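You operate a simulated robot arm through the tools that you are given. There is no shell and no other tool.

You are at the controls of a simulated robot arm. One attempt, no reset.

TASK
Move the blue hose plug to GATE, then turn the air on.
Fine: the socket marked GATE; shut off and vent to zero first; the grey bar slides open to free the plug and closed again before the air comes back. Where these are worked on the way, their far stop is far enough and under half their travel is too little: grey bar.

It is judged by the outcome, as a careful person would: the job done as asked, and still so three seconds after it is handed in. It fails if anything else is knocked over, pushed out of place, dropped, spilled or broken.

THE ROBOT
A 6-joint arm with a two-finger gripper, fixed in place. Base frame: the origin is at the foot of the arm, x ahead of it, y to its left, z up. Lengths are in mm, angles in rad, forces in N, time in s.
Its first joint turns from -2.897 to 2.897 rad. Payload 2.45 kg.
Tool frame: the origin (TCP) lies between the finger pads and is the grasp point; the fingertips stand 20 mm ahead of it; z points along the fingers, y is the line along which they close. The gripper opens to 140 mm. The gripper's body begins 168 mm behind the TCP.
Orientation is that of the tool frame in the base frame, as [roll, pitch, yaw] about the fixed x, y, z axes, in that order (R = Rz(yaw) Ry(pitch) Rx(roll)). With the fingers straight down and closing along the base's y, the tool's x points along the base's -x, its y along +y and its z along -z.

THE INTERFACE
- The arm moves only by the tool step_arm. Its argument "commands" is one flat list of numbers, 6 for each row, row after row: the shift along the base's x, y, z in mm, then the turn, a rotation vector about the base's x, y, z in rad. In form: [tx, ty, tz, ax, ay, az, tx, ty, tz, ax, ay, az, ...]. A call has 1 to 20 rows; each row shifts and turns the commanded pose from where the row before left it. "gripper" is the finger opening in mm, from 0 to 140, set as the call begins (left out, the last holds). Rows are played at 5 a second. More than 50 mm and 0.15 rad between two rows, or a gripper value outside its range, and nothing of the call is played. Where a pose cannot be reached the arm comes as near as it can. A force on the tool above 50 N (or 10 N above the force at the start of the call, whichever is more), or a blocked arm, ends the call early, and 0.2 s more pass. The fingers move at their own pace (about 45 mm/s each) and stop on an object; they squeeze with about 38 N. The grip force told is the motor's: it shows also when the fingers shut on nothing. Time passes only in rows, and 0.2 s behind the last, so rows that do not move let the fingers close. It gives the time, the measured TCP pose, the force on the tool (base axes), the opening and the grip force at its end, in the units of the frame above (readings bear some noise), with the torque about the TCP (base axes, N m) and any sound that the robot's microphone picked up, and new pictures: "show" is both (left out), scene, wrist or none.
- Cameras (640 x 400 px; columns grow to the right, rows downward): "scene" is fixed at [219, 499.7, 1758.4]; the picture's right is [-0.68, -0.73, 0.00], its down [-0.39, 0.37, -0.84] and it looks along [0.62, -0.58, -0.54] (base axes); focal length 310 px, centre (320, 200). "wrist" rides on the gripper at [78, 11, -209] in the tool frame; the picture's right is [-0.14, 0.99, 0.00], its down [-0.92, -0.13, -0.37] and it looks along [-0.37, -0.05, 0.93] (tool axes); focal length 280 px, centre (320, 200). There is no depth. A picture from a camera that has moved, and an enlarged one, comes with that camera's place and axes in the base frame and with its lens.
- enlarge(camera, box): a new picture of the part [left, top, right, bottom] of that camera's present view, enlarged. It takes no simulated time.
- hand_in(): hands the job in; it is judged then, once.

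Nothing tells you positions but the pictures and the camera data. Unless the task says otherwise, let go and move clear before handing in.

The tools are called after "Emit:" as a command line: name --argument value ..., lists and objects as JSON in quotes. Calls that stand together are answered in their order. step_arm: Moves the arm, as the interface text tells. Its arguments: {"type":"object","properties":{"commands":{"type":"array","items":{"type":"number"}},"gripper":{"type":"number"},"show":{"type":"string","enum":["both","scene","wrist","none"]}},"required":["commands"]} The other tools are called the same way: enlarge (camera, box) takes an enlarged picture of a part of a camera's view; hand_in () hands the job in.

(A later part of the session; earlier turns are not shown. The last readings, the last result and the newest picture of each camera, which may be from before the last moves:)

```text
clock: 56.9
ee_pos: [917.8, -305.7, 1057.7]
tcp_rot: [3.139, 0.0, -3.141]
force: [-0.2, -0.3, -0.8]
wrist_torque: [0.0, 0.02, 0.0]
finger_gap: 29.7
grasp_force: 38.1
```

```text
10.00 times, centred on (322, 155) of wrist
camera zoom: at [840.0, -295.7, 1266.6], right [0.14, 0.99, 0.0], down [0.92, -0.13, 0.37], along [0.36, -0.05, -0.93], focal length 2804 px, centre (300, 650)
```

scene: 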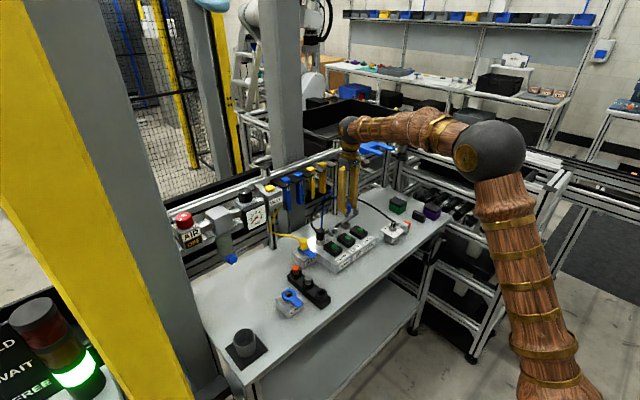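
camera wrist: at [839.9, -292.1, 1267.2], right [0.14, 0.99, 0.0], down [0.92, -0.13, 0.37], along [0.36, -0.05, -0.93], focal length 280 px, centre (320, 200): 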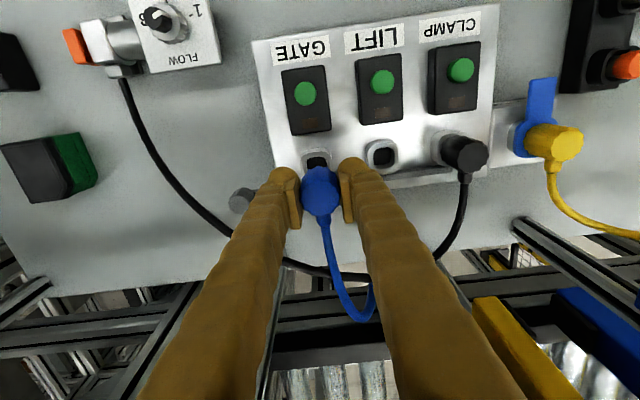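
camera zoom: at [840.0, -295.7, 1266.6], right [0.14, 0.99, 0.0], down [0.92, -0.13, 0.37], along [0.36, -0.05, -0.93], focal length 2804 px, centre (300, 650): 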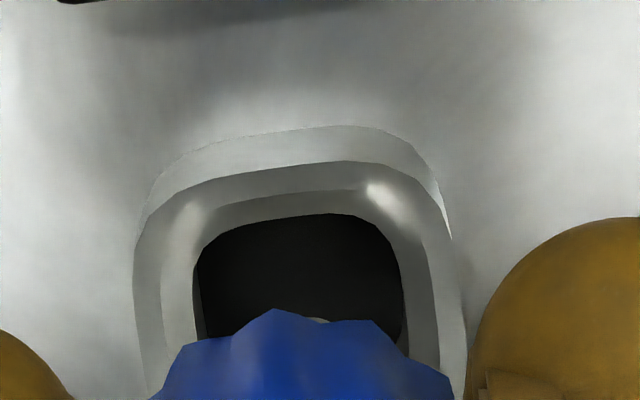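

Now it matches within about 0.5 mm. After a tiny correction I'm lowering the plug towards the socket.

Emit:
step_arm --commands '[0, 0.4, -8, 0, 0, 0, 0, 0, -8, 0, 0, 0, 0, 0, -8, 0, 0, 0, 0, 0, -6, 0, 0, 0]' --gripper 20 --show "both"

Emit:
enlarge --camera "scene" --box '[320, 190, 380, 250]'

Emit:
enlarge --camera "wrist" --box '[280, 130, 360, 180]'

```text
clock: 57.9
ee_pos: [918.9, -304.7, 1027.6]
tcp_rot: [3.138, -0.002, -3.141]
force: [0.1, 0.4, -0.3]
wrist_torque: [0.02, 0.02, 0.01]
finger_gap: 29.1
grasp_force: 37.7
camera wrist: at [840.3, -294.6, 1237.9], right [0.14, 0.99, 0.0], down [0.92, -0.13, 0.37], along [0.36, -0.05, -0.93], focal length 280 px, centre (320, 200)
```

scene: 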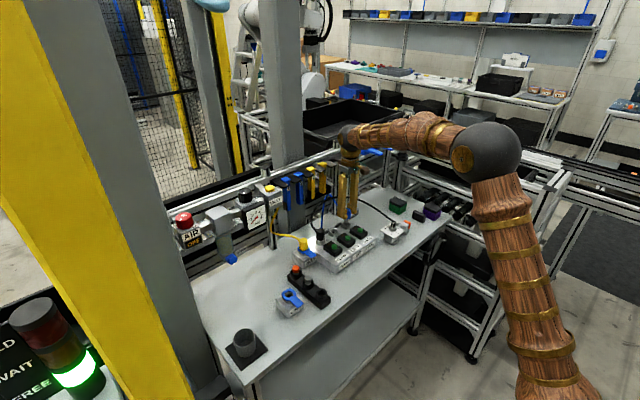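
wrist: 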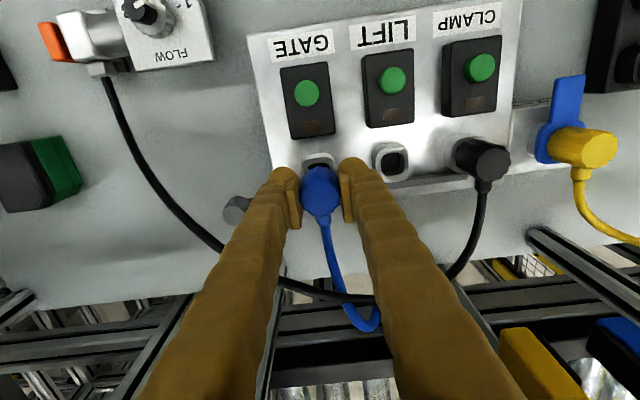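

```text
6.67 times, centred on (350, 220) of scene
camera zoom: at [219.0, 499.7, 1758.4], right [-0.68, -0.73, 0.0], down [-0.39, 0.37, -0.84], along [0.62, -0.58, -0.54], focal length 2068 px, centre (120, 67)
```

zoom: 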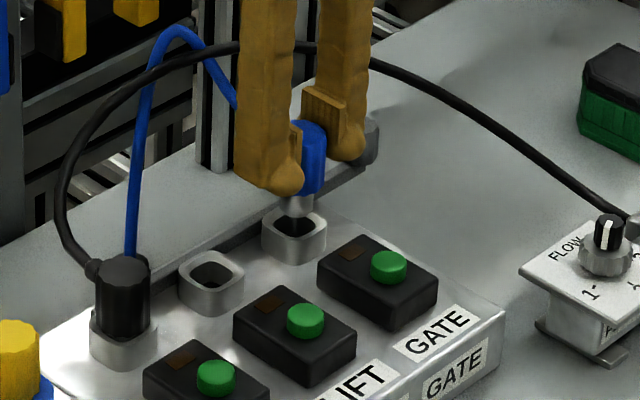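

```text
8.00 times, centred on (320, 155) of wrist
camera zoom: at [840.3, -294.6, 1237.9], right [0.14, 0.99, 0.0], down [0.92, -0.13, 0.37], along [0.36, -0.05, -0.93], focal length 2243 px, centre (320, 560)
```

zoom: 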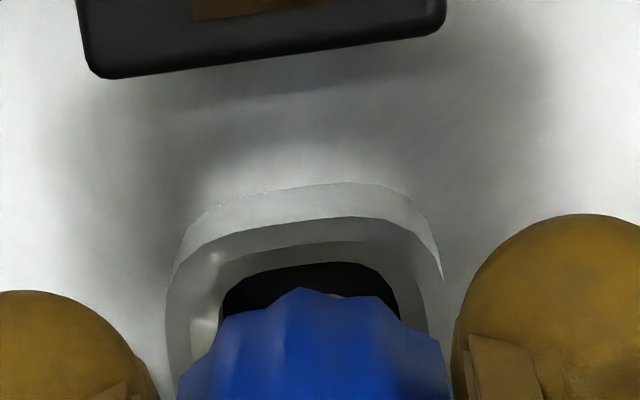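

The stem is lined up with the GATE socket's mouth. I'm inserting slowly and watching the force.

Emit:
step_arm --commands '[0, 0, -3, 0, 0, 0, 0, 0, -3, 0, 0, 0, 0, 0, -3, 0, 0, 0]' --gripper 20 --show "none"

Emit:
step_arm --commands '[0, 0, -3, 0, 0, 0, 0, 0, -3, 0, 0, 0, 0, 0, -3, 0, 0, 0]' --gripper 20 --show "both"

Emit:
enlarge --camera "scene" --box '[320, 190, 380, 250]'

```text
clock: 58.7
ee_pos: [917.1, -303.9, 1018.5]
tcp_rot: [3.139, 0.001, -3.141]
force: [0.0, 0.2, -0.6]
wrist_torque: [-0.02, -0.05, 0.01]
finger_gap: 29.8
grasp_force: 37.8
```

```text
clock: 59.5
ee_pos: [917.9, -305.3, 1008.6]
tcp_rot: [3.137, -0.002, 3.141]
force: [-0.5, 0.2, -0.8]
wrist_torque: [0.02, -0.01, 0.02]
finger_gap: 29.3
grasp_force: 38.2
camera wrist: at [840.4, -295.8, 1218.7], right [0.14, 0.99, 0.0], down [0.92, -0.13, 0.37], along [0.36, -0.05, -0.93], focal length 280 px, centre (320, 200)
```

scene: 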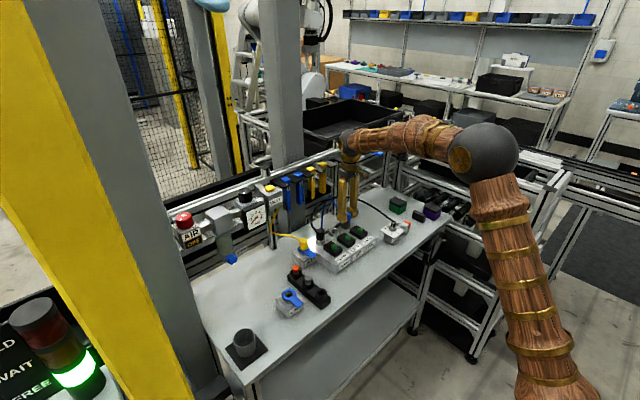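
wrist: 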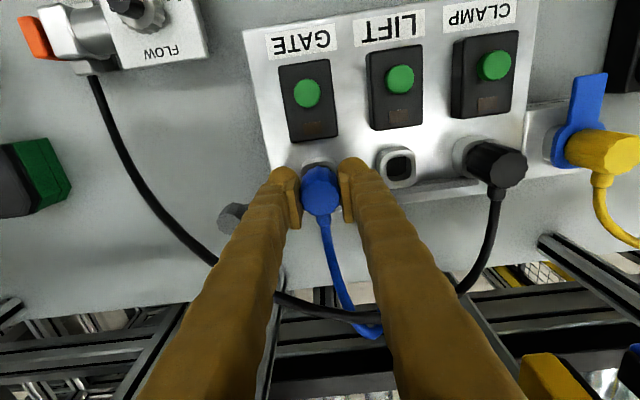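

```text
6.67 times, centred on (350, 220) of scene
camera zoom: at [219.0, 499.7, 1758.4], right [-0.68, -0.73, 0.0], down [-0.39, 0.37, -0.84], along [0.62, -0.58, -0.54], focal length 2068 px, centre (120, 67)
```

zoom: 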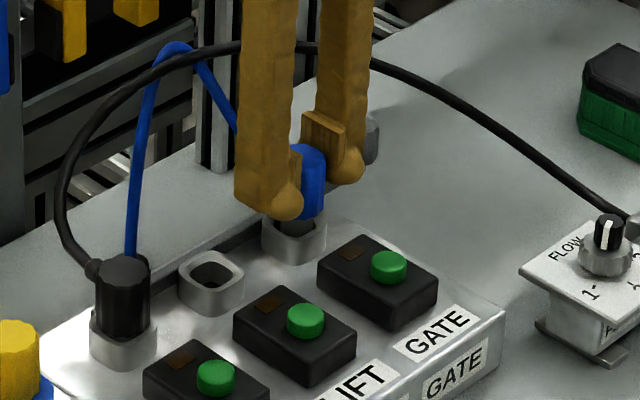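

The stem is entering GATE with no resistance, with about 11 mm left to seat. Continuing.

Emit:
step_arm --commands '[0, 0, -3, 0, 0, 0, 0, 0, -3, 0, 0, 0, 0, 0, -2, 0, 0, 0]' --gripper 20 --show "none"

Emit:
step_arm --commands '[0, 0, -2, 0, 0, 0, 0, 0, -1, 0, 0, 0]' --gripper 20 --show "both"

Emit:
enlarge --camera "scene" --box '[320, 190, 380, 250]'

Emit:
enlarge --camera "wrist" --box '[240, 120, 400, 220]'

```text
clock: 60.3
ee_pos: [920.6, -305.8, 1002.1]
tcp_rot: [3.138, -0.002, 3.141]
force: [-0.3, -0.5, -0.2]
wrist_torque: [0.0, 0.0, 0.02]
finger_gap: 29.3
grasp_force: 37.5
```

```text
clock: 60.9
ee_pos: [919.0, -306.0, 999.5]
tcp_rot: [3.137, -0.002, 3.141]
force: [0.7, -0.7, -0.9]
wrist_torque: [-0.05, -0.01, -0.02]
finger_gap: 29.5
grasp_force: 37.5
camera wrist: at [841.3, -295.5, 1208.1], right [0.14, 0.99, 0.0], down [0.92, -0.13, 0.37], along [0.36, -0.05, -0.93], focal length 280 px, centre (320, 200)
```

scene: 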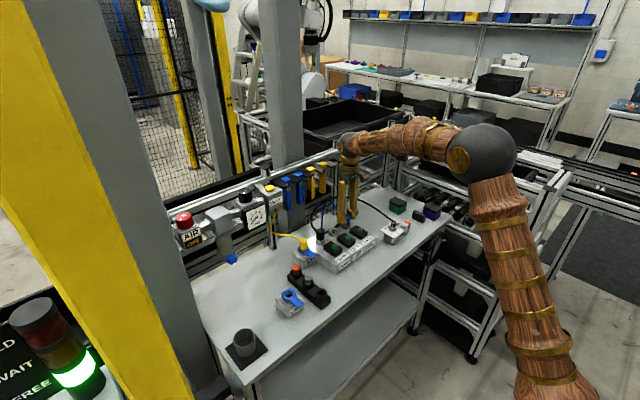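
wrist: 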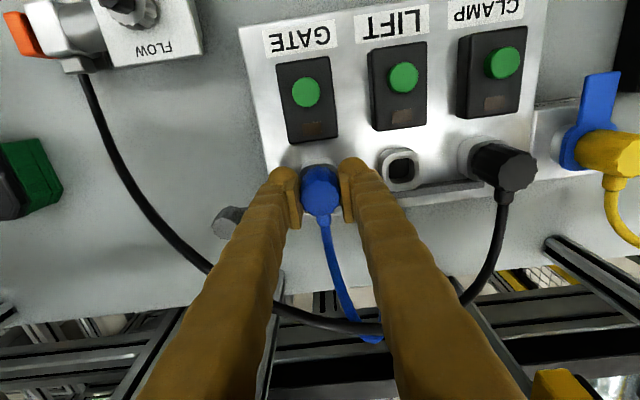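

```text
6.67 times, centred on (350, 220) of scene
camera zoom: at [219.0, 499.7, 1758.4], right [-0.68, -0.73, 0.0], down [-0.39, 0.37, -0.84], along [0.62, -0.58, -0.54], focal length 2068 px, centre (120, 67)
```

zoom: 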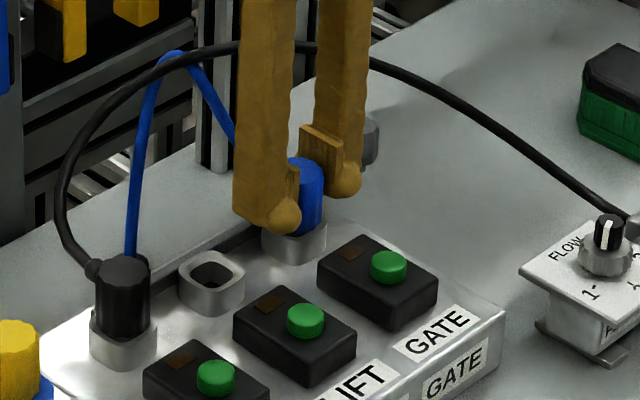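

```text
4.00 times, centred on (320, 170) of wrist
camera zoom: at [841.3, -295.5, 1208.1], right [0.14, 0.99, 0.0], down [0.92, -0.13, 0.37], along [0.36, -0.05, -0.93], focal length 1122 px, centre (320, 320)
```

zoom: 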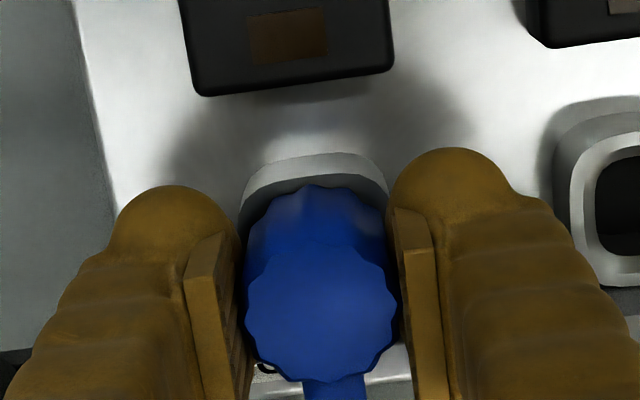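

This looks just like it did when seated in LIFT. I'm pressing gently a bit further to feel the bottom.

Emit:
step_arm --commands '[0, 0, -1, 0, 0, 0, 0, 0, -1, 0, 0, 0]' --gripper 20 --show "none"

Emit:
step_arm --commands '[0, 0, -1, 0, 0, 0]' --gripper 20 --show "none"

Emit:
enlarge --camera "scene" --box '[320, 190, 380, 250]'

```text
clock: 61.5
ee_pos: [918.5, -305.2, 999.0]
tcp_rot: [3.138, 0.001, -3.14]
force: [-0.9, 2.5, 21.9]
wrist_torque: [0.12, 0.04, 0.04]
finger_gap: 29.4
grasp_force: 37.7
```

```text
clock: 61.9
ee_pos: [917.5, -304.2, 998.3]
tcp_rot: [3.139, 0.002, 3.14]
force: [-1.0, 2.4, 36.9]
wrist_torque: [0.03, -0.03, -0.02]
finger_gap: 30.0
grasp_force: 38.3
```

```text
6.67 times, centred on (350, 220) of scene
camera zoom: at [219.0, 499.7, 1758.4], right [-0.68, -0.73, 0.0], down [-0.39, 0.37, -0.84], along [0.62, -0.58, -0.54], focal length 2068 px, centre (120, 67)
```

zoom: 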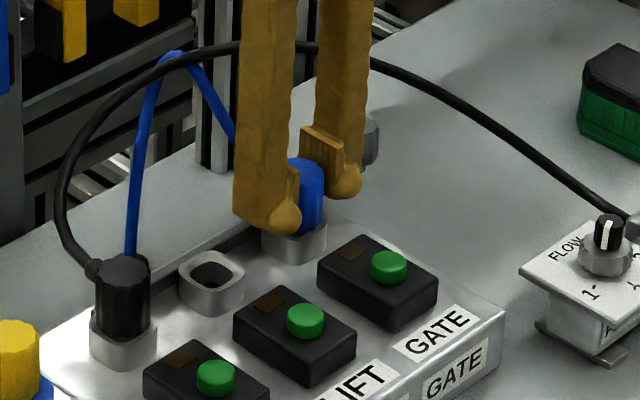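

The plug is bottomed out in GATE (37 N). I'm easing the pressure, releasing, and lifting away.

Emit:
step_arm --commands '[0, 0, 1.5, 0, 0, 0, 0, 0, 0, 0, 0, 0]' --gripper 46 --show "none"

Emit:
step_arm --commands '[0, 0, 10, 0, 0, 0, 0, 0, 20, 0, 0, 0, 0, 0, 30, 0, 0, 0, -10, 0, 30, 0, 0, 0]' --gripper 46 --show "both"

Emit:
enlarge --camera "scene" --box '[310, 180, 390, 250]'

Emit:
enlarge --camera "wrist" --box '[220, 120, 420, 245]'

```text
clock: 62.5
ee_pos: [917.9, -304.7, 996.4]
tcp_rot: [3.138, -0.002, 3.14]
force: [1.1, -0.1, -0.1]
wrist_torque: [0.0, -0.01, -0.01]
finger_gap: 45.9
grasp_force: 0.1
```

```text
clock: 63.5
ee_pos: [906.8, -303.5, 1086.6]
tcp_rot: [3.136, -0.001, -3.141]
force: [0.3, -0.9, -0.3]
wrist_torque: [-0.01, 0.04, 0.0]
finger_gap: 46.0
grasp_force: 0.1
camera wrist: at [829.0, -293.9, 1295.9], right [0.14, 0.99, 0.0], down [0.92, -0.13, 0.37], along [0.36, -0.05, -0.93], focal length 280 px, centre (320, 200)
```

scene: 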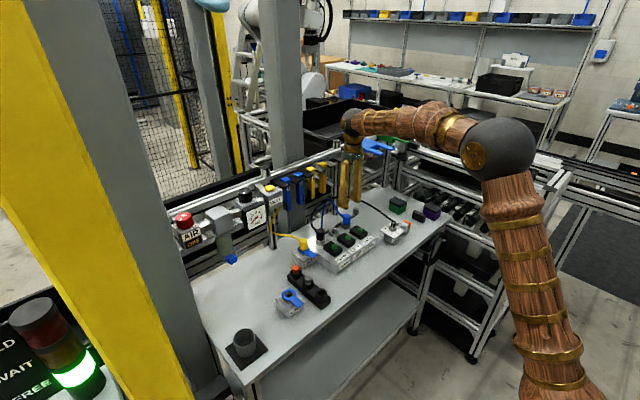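
wrist: 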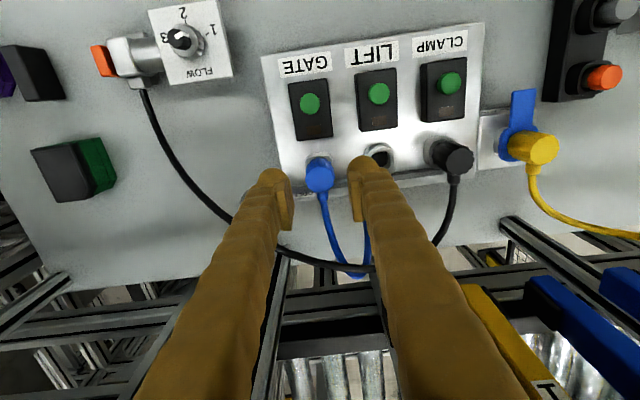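

```text
5.71 times, centred on (350, 215) of scene
camera zoom: at [219.0, 499.7, 1758.4], right [-0.68, -0.73, 0.0], down [-0.39, 0.37, -0.84], along [0.62, -0.58, -0.54], focal length 1772 px, centre (149, 114)
```

zoom: 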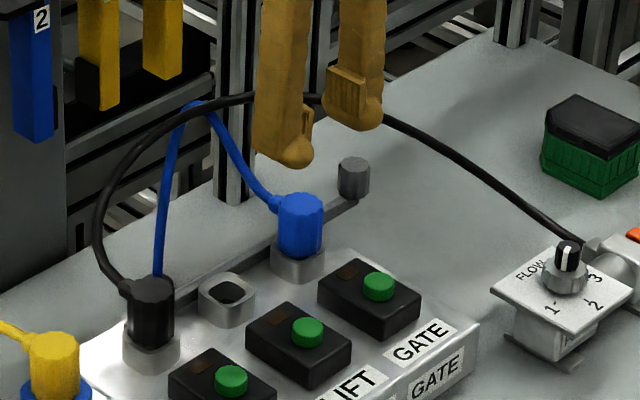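

```text
3.20 times, centred on (320, 182) of wrist
camera zoom: at [829.0, -293.9, 1295.9], right [0.14, 0.99, 0.0], down [0.92, -0.13, 0.37], along [0.36, -0.05, -0.93], focal length 897 px, centre (320, 256)
```

zoom: 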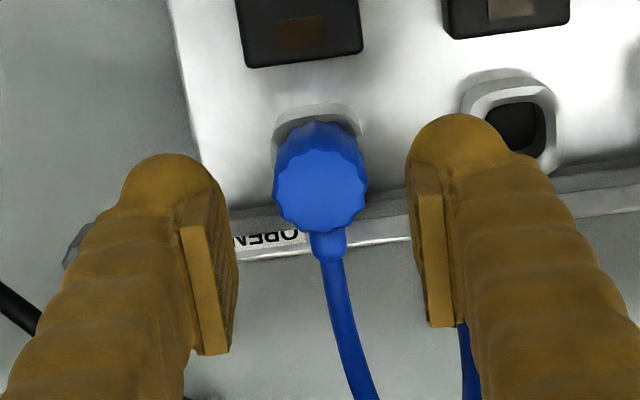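

The blue plug is seated in GATE, and the bar now has to be closed again. The black hose arcs close over the bar's knob, so I'll come in from the arm's side with a strong lean to pass under it, and first look from there.

Emit:
step_arm --commands '[0, 0, 5, 0, 0, -0.133, 0, 0, 5, 0, 0, -0.133, 0, 0, 5, 0, 0, -0.133, -8, -10, 0, -0.0519, -0.1228, 0, -8, -10, 0, -0.0519, -0.1228, 0, -8, -10, 0, -0.0519, -0.1228, 0, -6, -10, 0, -0.0519, -0.1228, 0, 0, -10, 0, -0.0519, -0.1228, 0, 0, -10, 0, -0.0519, -0.1228, 0]' --gripper 60 --show "both"

Emit:
enlarge --camera "wrist" --box '[220, 100, 420, 225]'

Emit:
enlarge --camera "scene" --box '[310, 160, 410, 250]'

```text
clock: 65.5
ee_pos: [877.4, -367.8, 1102.7]
tcp_rot: [3.138, 0.8, 2.742]
force: [0.5, 0.8, 0.0]
wrist_torque: [0.02, -0.01, -0.04]
finger_gap: 60.1
grasp_force: 0.0
camera wrist: at [693.0, -278.6, 1192.2], right [0.47, 0.88, 0.1], down [0.3, -0.26, 0.92], along [0.83, -0.4, -0.38], focal length 280 px, centre (320, 200)
```

scene: 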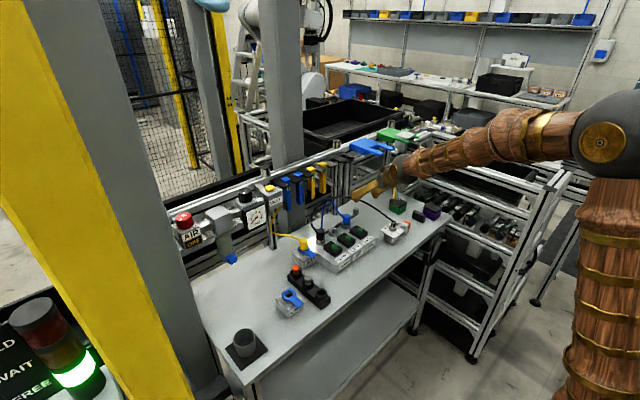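
wrist: 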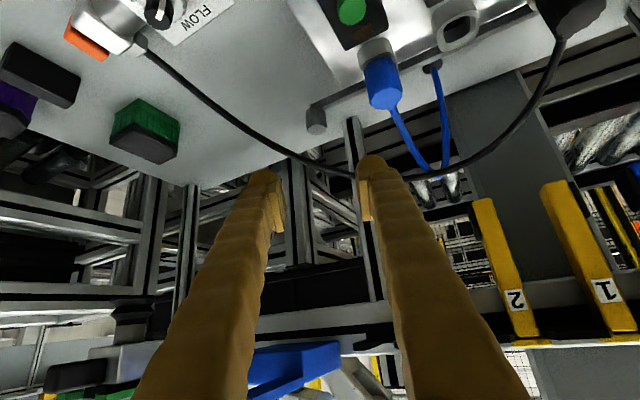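

```text
3.20 times, centred on (320, 162) of wrist
camera zoom: at [693.0, -278.6, 1192.2], right [0.47, 0.88, 0.1], down [0.3, -0.26, 0.92], along [0.83, -0.4, -0.38], focal length 897 px, centre (320, 320)
```

zoom: 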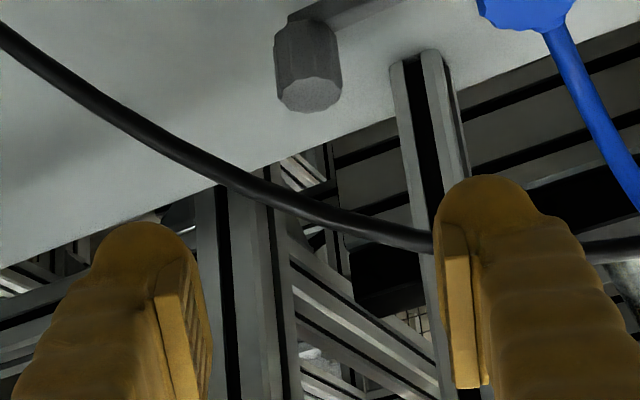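

```text
4.44 times, centred on (360, 205) of scene
camera zoom: at [219.0, 499.7, 1758.4], right [-0.68, -0.73, 0.0], down [-0.39, 0.37, -0.84], along [0.62, -0.58, -0.54], focal length 1378 px, centre (142, 178)
```

zoom: 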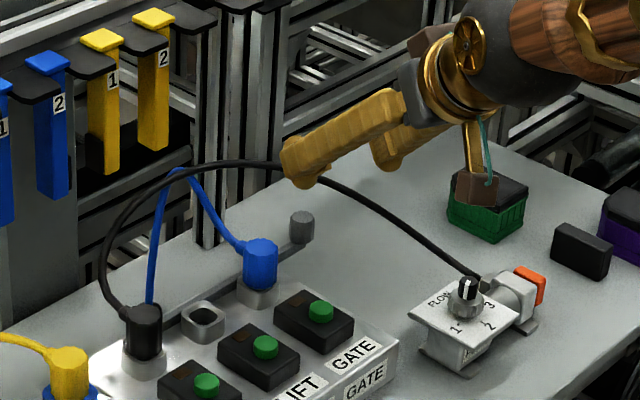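

From here I can see the hose passes above and behind the bar knob, and the knob sits near (937, -390, top 995). I'm lowering to the start of the under-hose approach and narrowing the fingers.

Emit:
step_arm --commands '[3, 2, -31, 0, 0, 0, 3, 2, -31, 0, 0, 0]' --gripper 38 --show "wrist"

Emit:
enlarge --camera "wrist" --box '[220, 80, 420, 205]'

Emit:
enlarge --camera "scene" --box '[320, 180, 400, 240]'

```text
clock: 66.1
ee_pos: [883.7, -361.8, 1040.0]
tcp_rot: [3.14, 0.798, 2.743]
force: [-0.1, -1.5, -0.2]
wrist_torque: [0.0, 0.0, 0.01]
finger_gap: 38.2
grasp_force: 0.1
camera wrist: at [699.6, -273.9, 1129.3], right [0.47, 0.88, 0.1], down [0.3, -0.26, 0.92], along [0.83, -0.4, -0.39], focal length 280 px, centre (320, 200)
```

wrist: 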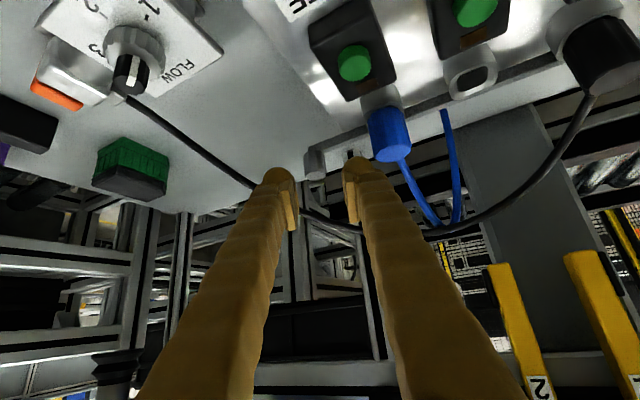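

```text
3.20 times, centred on (320, 142) of wrist
camera zoom: at [699.6, -273.9, 1129.3], right [0.47, 0.88, 0.1], down [0.3, -0.26, 0.92], along [0.83, -0.4, -0.39], focal length 897 px, centre (320, 384)
```

zoom: 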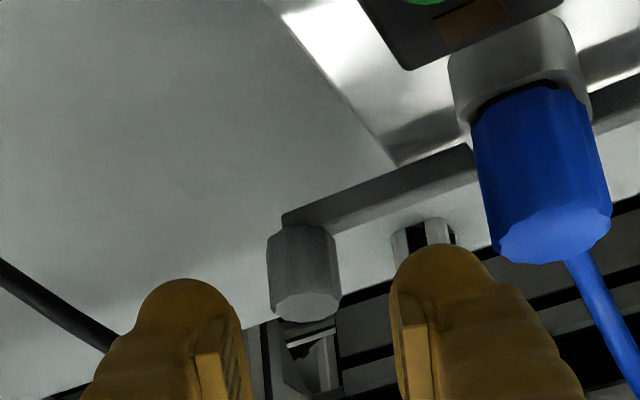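

```text
6.67 times, centred on (360, 210) of scene
camera zoom: at [219.0, 499.7, 1758.4], right [-0.68, -0.73, 0.0], down [-0.39, 0.37, -0.84], along [0.62, -0.58, -0.54], focal length 2068 px, centre (53, 133)
```

zoom: 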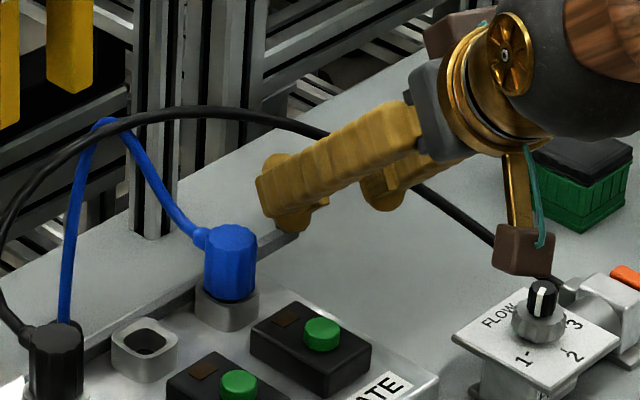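

The knob is lined up between the fingers, with the hose passing above. I'm advancing halfway along the tool axis and checking.

Emit:
step_arm --commands '[10, -4.2, -10.4, 0, 0, 0, 10, -4.2, -10.4, 0, 0, 0]' --gripper 38 --show "wrist"

Emit:
enlarge --camera "wrist" --box '[220, 110, 420, 235]'

Emit:
enlarge --camera "scene" --box '[320, 180, 400, 240]'

```text
clock: 66.7
ee_pos: [903.9, -370.7, 1019.2]
tcp_rot: [3.14, 0.8, 2.745]
force: [-0.1, 0.7, -0.9]
wrist_torque: [-0.01, 0.01, 0.03]
finger_gap: 38.0
grasp_force: 0.1
camera wrist: at [720.0, -281.9, 1108.5], right [0.47, 0.88, 0.1], down [0.3, -0.27, 0.92], along [0.83, -0.4, -0.39], focal length 280 px, centre (320, 200)
```

wrist: 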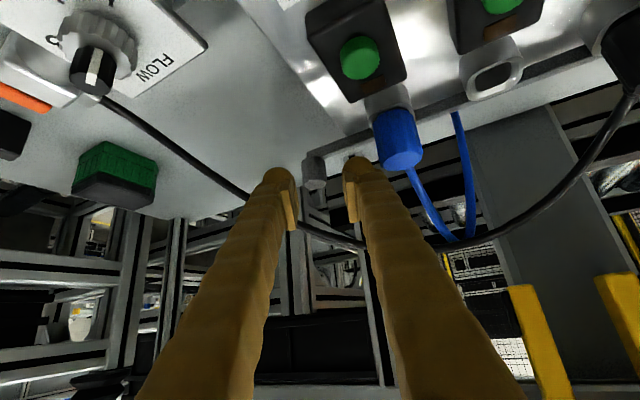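

```text
3.20 times, centred on (320, 172) of wrist
camera zoom: at [720.0, -281.9, 1108.5], right [0.47, 0.88, 0.1], down [0.3, -0.27, 0.92], along [0.83, -0.4, -0.39], focal length 897 px, centre (320, 288)
```

zoom: 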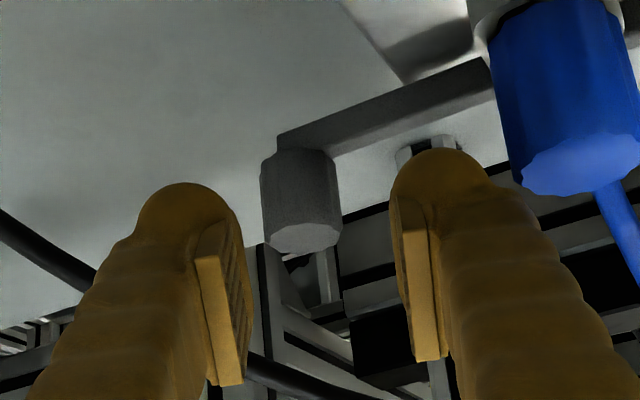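

```text
6.67 times, centred on (360, 210) of scene
camera zoom: at [219.0, 499.7, 1758.4], right [-0.68, -0.73, 0.0], down [-0.39, 0.37, -0.84], along [0.62, -0.58, -0.54], focal length 2068 px, centre (53, 133)
```

zoom: 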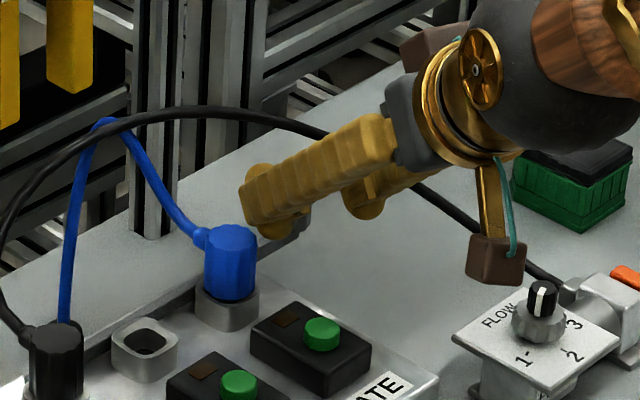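

The knob's left edge is close to the −y finger, so I'll shift 2 mm that way while finishing the advance.

Emit:
step_arm --commands '[6.5, -4.5, -8, 0, 0, 0, 7.5, -3.5, -8.5, 0, 0, 0]' --gripper 38 --show "wrist"

Emit:
enlarge --camera "wrist" --box '[220, 110, 420, 235]'

Emit:
enlarge --camera "scene" --box '[320, 180, 400, 240]'

```text
clock: 67.3
ee_pos: [919.2, -377.9, 1003.4]
tcp_rot: [3.141, 0.8, 2.744]
force: [-0.1, -0.4, 0.1]
wrist_torque: [0.02, -0.02, 0.0]
finger_gap: 37.8
grasp_force: 0.1
camera wrist: at [735.3, -288.9, 1092.6], right [0.47, 0.88, 0.1], down [0.3, -0.26, 0.92], along [0.83, -0.4, -0.39], focal length 280 px, centre (320, 200)
```

wrist: 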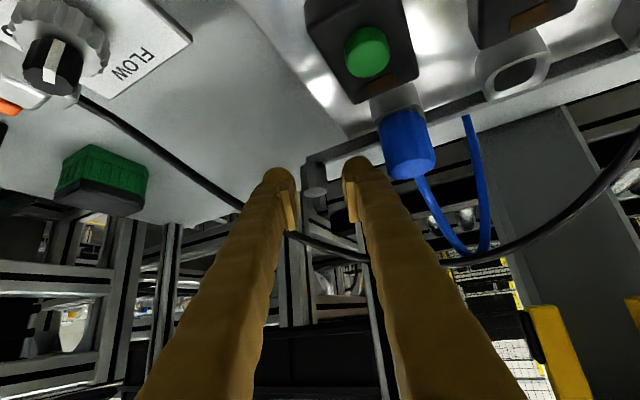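

```text
3.20 times, centred on (320, 172) of wrist
camera zoom: at [735.3, -288.9, 1092.6], right [0.47, 0.88, 0.1], down [0.3, -0.26, 0.92], along [0.83, -0.4, -0.39], focal length 897 px, centre (320, 288)
```

zoom: 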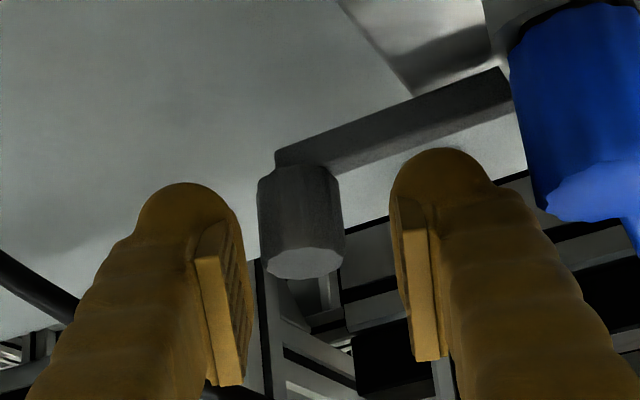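

```text
6.67 times, centred on (360, 210) of scene
camera zoom: at [219.0, 499.7, 1758.4], right [-0.68, -0.73, 0.0], down [-0.39, 0.37, -0.84], along [0.62, -0.58, -0.54], focal length 2068 px, centre (53, 133)
```

zoom: 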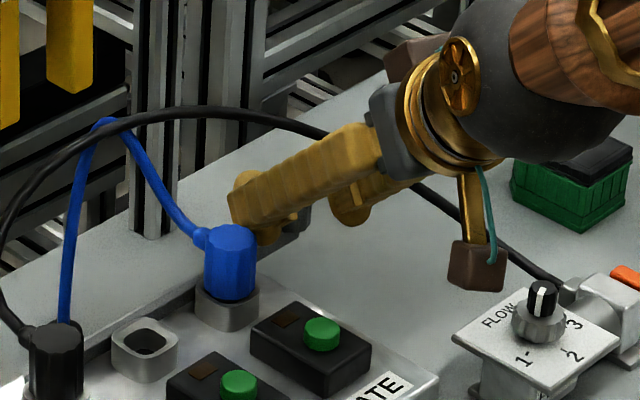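

I still need about 17 mm more along the axis for the pads to overlap the knob. Advancing in small steps.

Emit:
step_arm --commands '[5.6, -2.3, -5.9, 0, 0, 0, 5.6, -2.3, -5.9, 0, 0, 0]' --gripper 38 --show "wrist"

Emit:
enlarge --camera "wrist" --box '[220, 110, 420, 235]'

Emit:
enlarge --camera "scene" --box '[330, 190, 390, 235]'

```text
clock: 67.9
ee_pos: [929.7, -382.1, 990.3]
tcp_rot: [3.138, 0.8, 2.744]
force: [-0.5, 0.1, -0.3]
wrist_torque: [0.01, 0.01, 0.0]
finger_gap: 37.8
grasp_force: 0.0
camera wrist: at [745.8, -294.1, 1080.9], right [0.47, 0.88, 0.1], down [0.3, -0.27, 0.92], along [0.83, -0.4, -0.39], focal length 280 px, centre (320, 200)
```

wrist: 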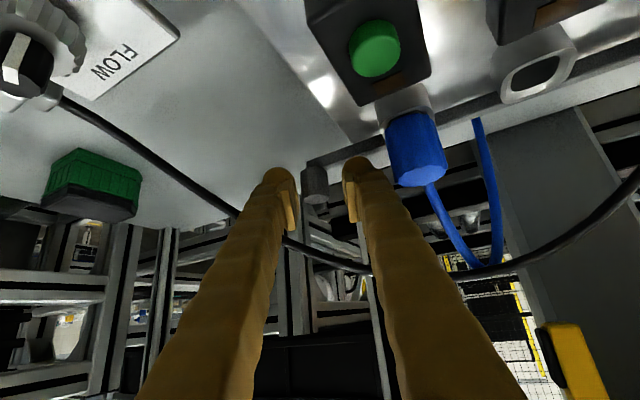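

```text
3.20 times, centred on (320, 172) of wrist
camera zoom: at [745.8, -294.1, 1080.9], right [0.47, 0.88, 0.1], down [0.3, -0.27, 0.92], along [0.83, -0.4, -0.39], focal length 897 px, centre (320, 288)
```

zoom: 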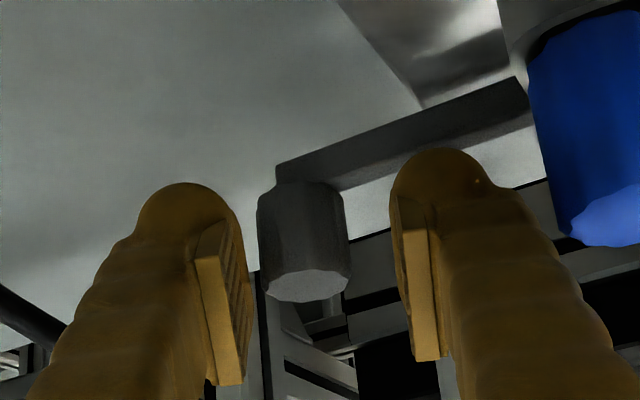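

```text
8.89 times, centred on (360, 212) of scene
camera zoom: at [219.0, 499.7, 1758.4], right [-0.68, -0.73, 0.0], down [-0.39, 0.37, -0.84], along [0.62, -0.58, -0.54], focal length 2757 px, centre (-36, 89)
```

zoom: 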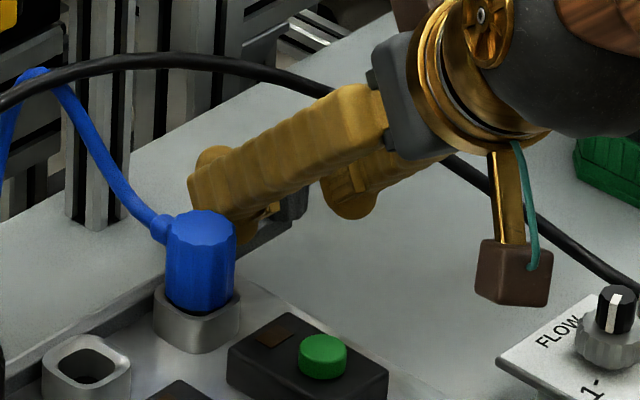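

The knob is between the pads under the hose, with nothing touching. I'm closing on it gently.

Emit:
step_arm --commands '[0, 0, 0, 0, 0, 0, 0, 0, 0, 0, 0, 0, 0, 0, 0, 0, 0, 0]' --gripper 16 --show "wrist"

Emit:
enlarge --camera "wrist" --box '[220, 110, 420, 235]'

Emit:
enlarge --camera "scene" --box '[330, 190, 390, 235]'

```text
clock: 68.7
ee_pos: [929.5, -381.8, 991.5]
tcp_rot: [3.139, 0.799, 2.744]
force: [-9.7, -0.8, -0.4]
wrist_torque: [0.04, 0.04, -0.13]
finger_gap: 21.4
grasp_force: 40.6
camera wrist: at [745.5, -294.1, 1080.8], right [0.47, 0.88, 0.1], down [0.3, -0.27, 0.92], along [0.83, -0.4, -0.39], focal length 280 px, centre (320, 200)
```

wrist: 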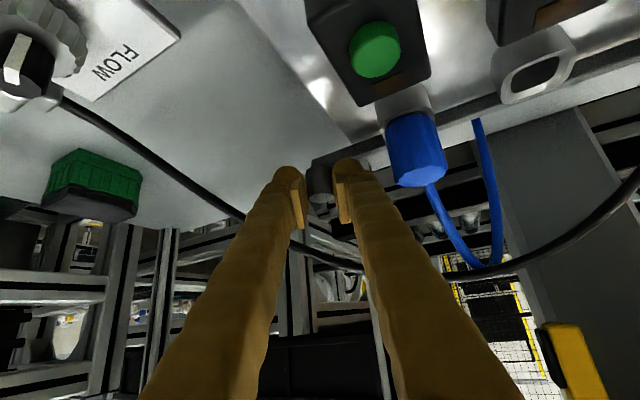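

```text
3.20 times, centred on (320, 172) of wrist
camera zoom: at [745.5, -294.1, 1080.8], right [0.47, 0.88, 0.1], down [0.3, -0.27, 0.92], along [0.83, -0.4, -0.39], focal length 897 px, centre (320, 288)
```

zoom: 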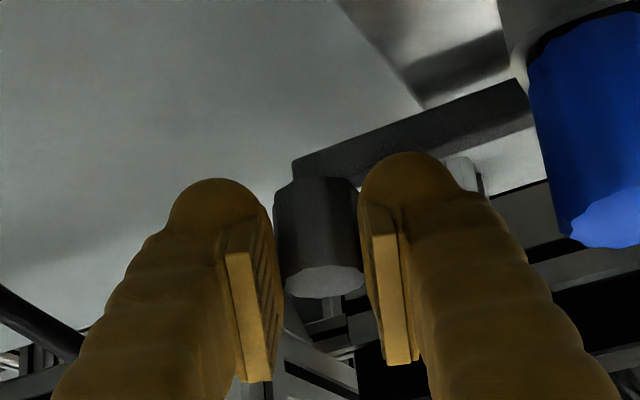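

```text
8.89 times, centred on (360, 212) of scene
camera zoom: at [219.0, 499.7, 1758.4], right [-0.68, -0.73, 0.0], down [-0.39, 0.37, -0.84], along [0.62, -0.58, -0.54], focal length 2757 px, centre (-36, 89)
```

zoom: 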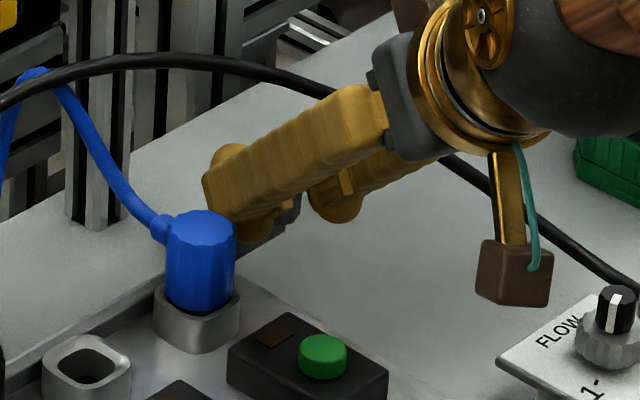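

I have the knob gripped at 21 mm with the hose untouched. I'm sliding the bar left in small steps. The left finger will near the blue plug, so I'll stop partway and change angle.

Emit:
step_arm --commands '[0.5, 2.5, 0, 0, 0, 0, 0, 2.5, 0, 0, 0, 0, 0, 2.5, 0, 0, 0, 0]' --gripper 16 --show "both"

Emit:
enlarge --camera "wrist" --box '[220, 110, 420, 235]'

Emit:
enlarge --camera "scene" --box '[330, 190, 390, 235]'

```text
clock: 69.5
ee_pos: [929.5, -374.6, 990.0]
tcp_rot: [3.137, 0.797, 2.744]
force: [-15.9, -0.9, -4.0]
wrist_torque: [-0.04, 0.12, -0.03]
finger_gap: 21.6
grasp_force: 45.4
camera wrist: at [745.3, -287.3, 1080.9], right [0.47, 0.88, 0.1], down [0.3, -0.27, 0.92], along [0.83, -0.4, -0.39], focal length 280 px, centre (320, 200)
```

scene: 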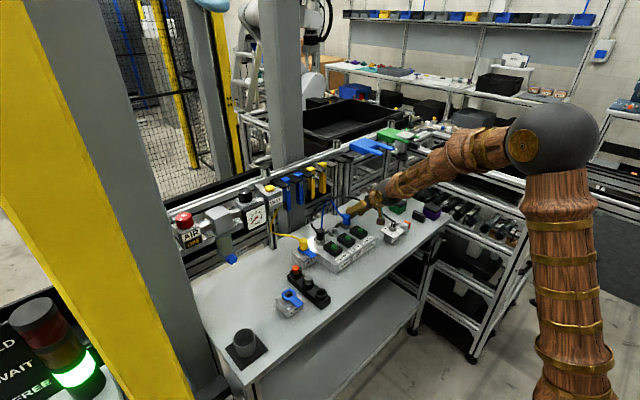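
wrist: 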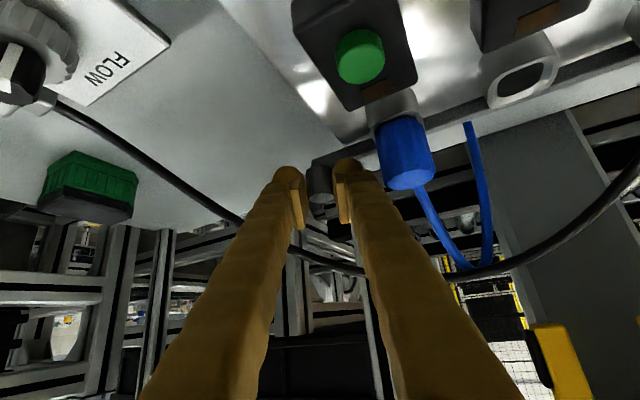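

```text
3.20 times, centred on (320, 172) of wrist
camera zoom: at [745.3, -287.3, 1080.9], right [0.47, 0.88, 0.1], down [0.3, -0.27, 0.92], along [0.83, -0.4, -0.39], focal length 897 px, centre (320, 288)
```

zoom: 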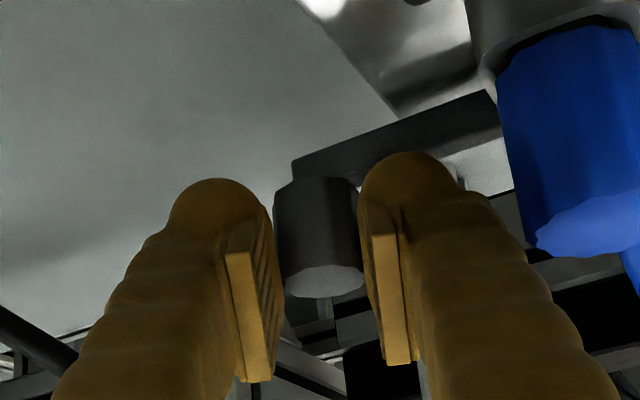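

```text
8.89 times, centred on (360, 212) of scene
camera zoom: at [219.0, 499.7, 1758.4], right [-0.68, -0.73, 0.0], down [-0.39, 0.37, -0.84], along [0.62, -0.58, -0.54], focal length 2757 px, centre (-36, 89)
```

zoom: 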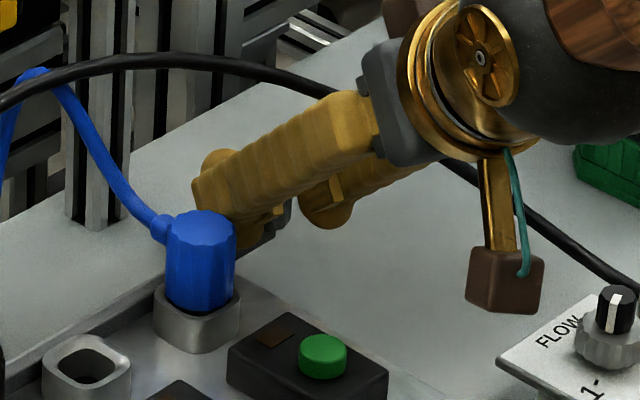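

The bar has slid partway. To stay away from the blue plug, I'll open slightly, swing the tool around the knob so the fingers come straight from the front, and regrip.

Emit:
step_arm --commands '[0, 0, 0, 0, 0, 0, 0, 0, 0, 0, 0, 0]' --gripper 31 --show "none"

Emit:
step_arm --commands '[-0.4, -1.93, 0, 0, 0, 0.1333, -0.4, -1.93, 0, 0, 0, 0.1333, -0.4, -1.93, 0, 0, 0, 0.1333]' --gripper 31 --show "both"

Emit:
enlarge --camera "wrist" --box '[220, 110, 420, 235]'

Emit:
enlarge --camera "scene" --box '[330, 190, 390, 235]'

```text
clock: 70.1
ee_pos: [930.3, -375.1, 991.2]
tcp_rot: [3.138, 0.799, 2.743]
force: [0.3, -0.2, 0.1]
wrist_torque: [-0.05, -0.01, -0.01]
finger_gap: 31.2
grasp_force: 0.0
```

```text
clock: 70.9
ee_pos: [918.2, -380.8, 980.9]
tcp_rot: [-3.132, 0.756, 2.959]
force: [0.5, 0.1, 0.2]
wrist_torque: [0.0, 0.07, 0.03]
finger_gap: 31.1
grasp_force: 0.1
out of reach, approached as far as the arm can: row 1, 2
camera wrist: at [723.7, -332.6, 1080.4], right [0.29, 0.95, 0.09], down [0.39, -0.2, 0.9], along [0.88, -0.22, -0.43], focal length 280 px, centre (320, 200)
```

scene: 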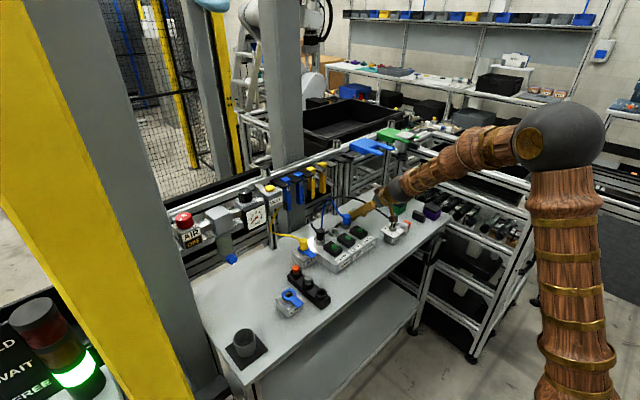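
wrist: 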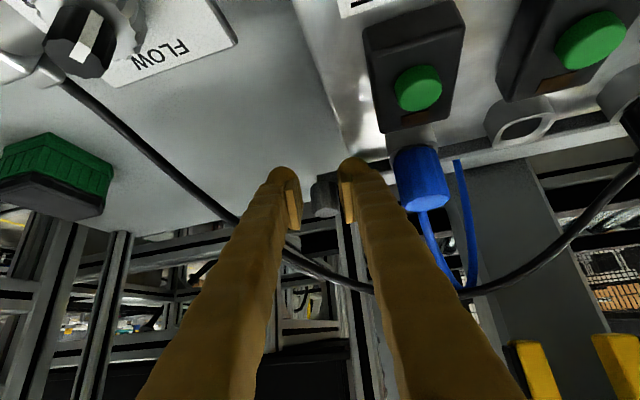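

```text
3.20 times, centred on (320, 172) of wrist
camera zoom: at [723.7, -332.6, 1080.4], right [0.29, 0.95, 0.09], down [0.39, -0.2, 0.9], along [0.88, -0.22, -0.43], focal length 897 px, centre (320, 288)
```

zoom: 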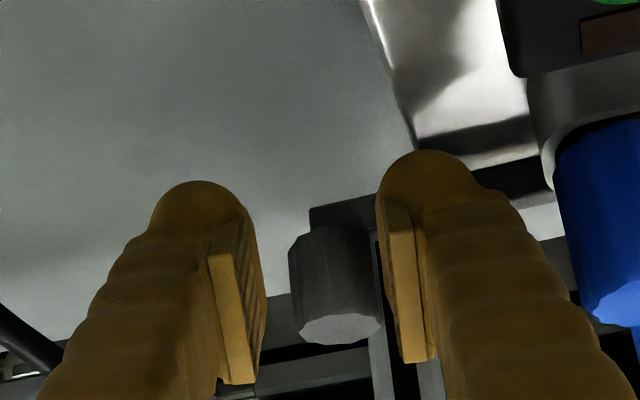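

```text
8.89 times, centred on (360, 212) of scene
camera zoom: at [219.0, 499.7, 1758.4], right [-0.68, -0.73, 0.0], down [-0.39, 0.37, -0.84], along [0.62, -0.58, -0.54], focal length 2757 px, centre (-36, 89)
```

zoom: 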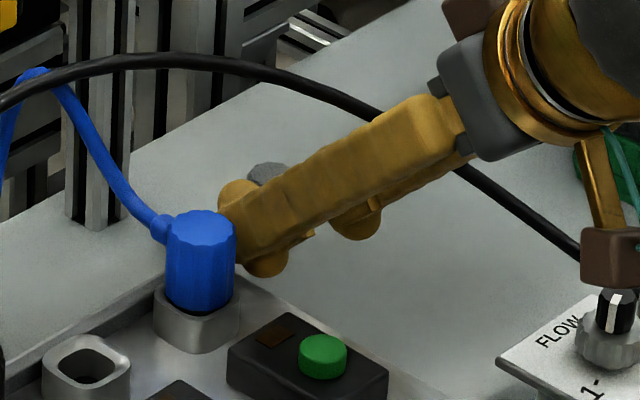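

The arm hit a joint limit partway through that swing, but nothing was touched. I'll keep this in-between angle and just re-centre on the knob.

Emit:
step_arm --commands '[2.5, 1, 5, 0, 0, 0, 2.5, 1, 5, 0, 0, 0]' --gripper 31 --show "wrist"

Emit:
enlarge --camera "wrist" --box '[220, 110, 420, 235]'

Emit:
enlarge --camera "scene" --box '[330, 190, 390, 235]'

```text
clock: 71.5
ee_pos: [923.7, -379.3, 991.4]
tcp_rot: [-3.125, 0.757, 2.967]
force: [-0.6, 0.9, 0.4]
wrist_torque: [0.03, -0.04, -0.02]
finger_gap: 30.7
grasp_force: 0.0
camera wrist: at [729.7, -331.1, 1090.9], right [0.28, 0.96, 0.08], down [0.39, -0.19, 0.9], along [0.88, -0.22, -0.42], focal length 280 px, centre (320, 200)
```

wrist: 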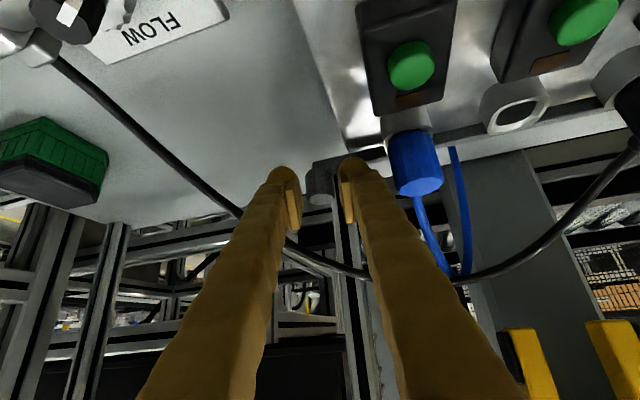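

```text
3.20 times, centred on (320, 172) of wrist
camera zoom: at [729.7, -331.1, 1090.9], right [0.28, 0.96, 0.08], down [0.39, -0.19, 0.9], along [0.88, -0.22, -0.42], focal length 897 px, centre (320, 288)
```

zoom: 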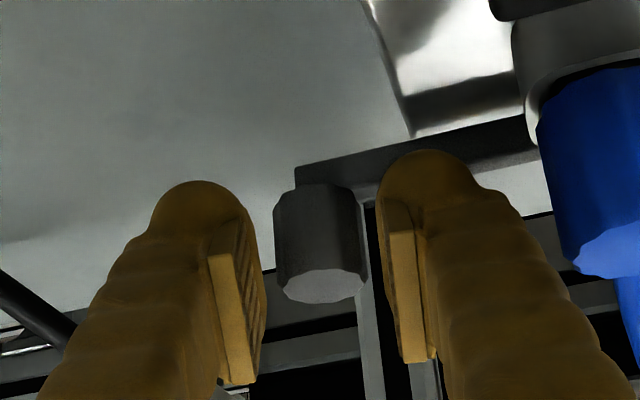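

```text
8.89 times, centred on (360, 212) of scene
camera zoom: at [219.0, 499.7, 1758.4], right [-0.68, -0.73, 0.0], down [-0.39, 0.37, -0.84], along [0.62, -0.58, -0.54], focal length 2757 px, centre (-36, 89)
```

zoom: 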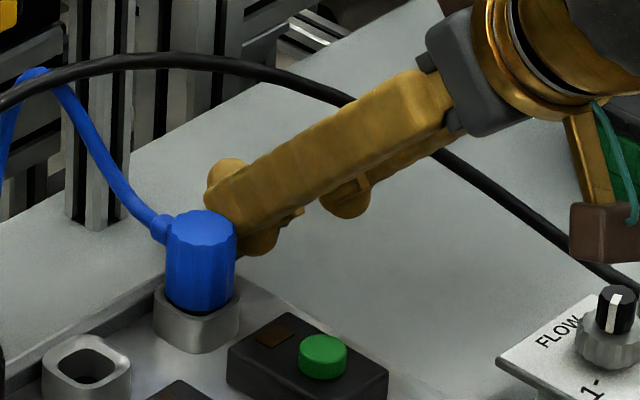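

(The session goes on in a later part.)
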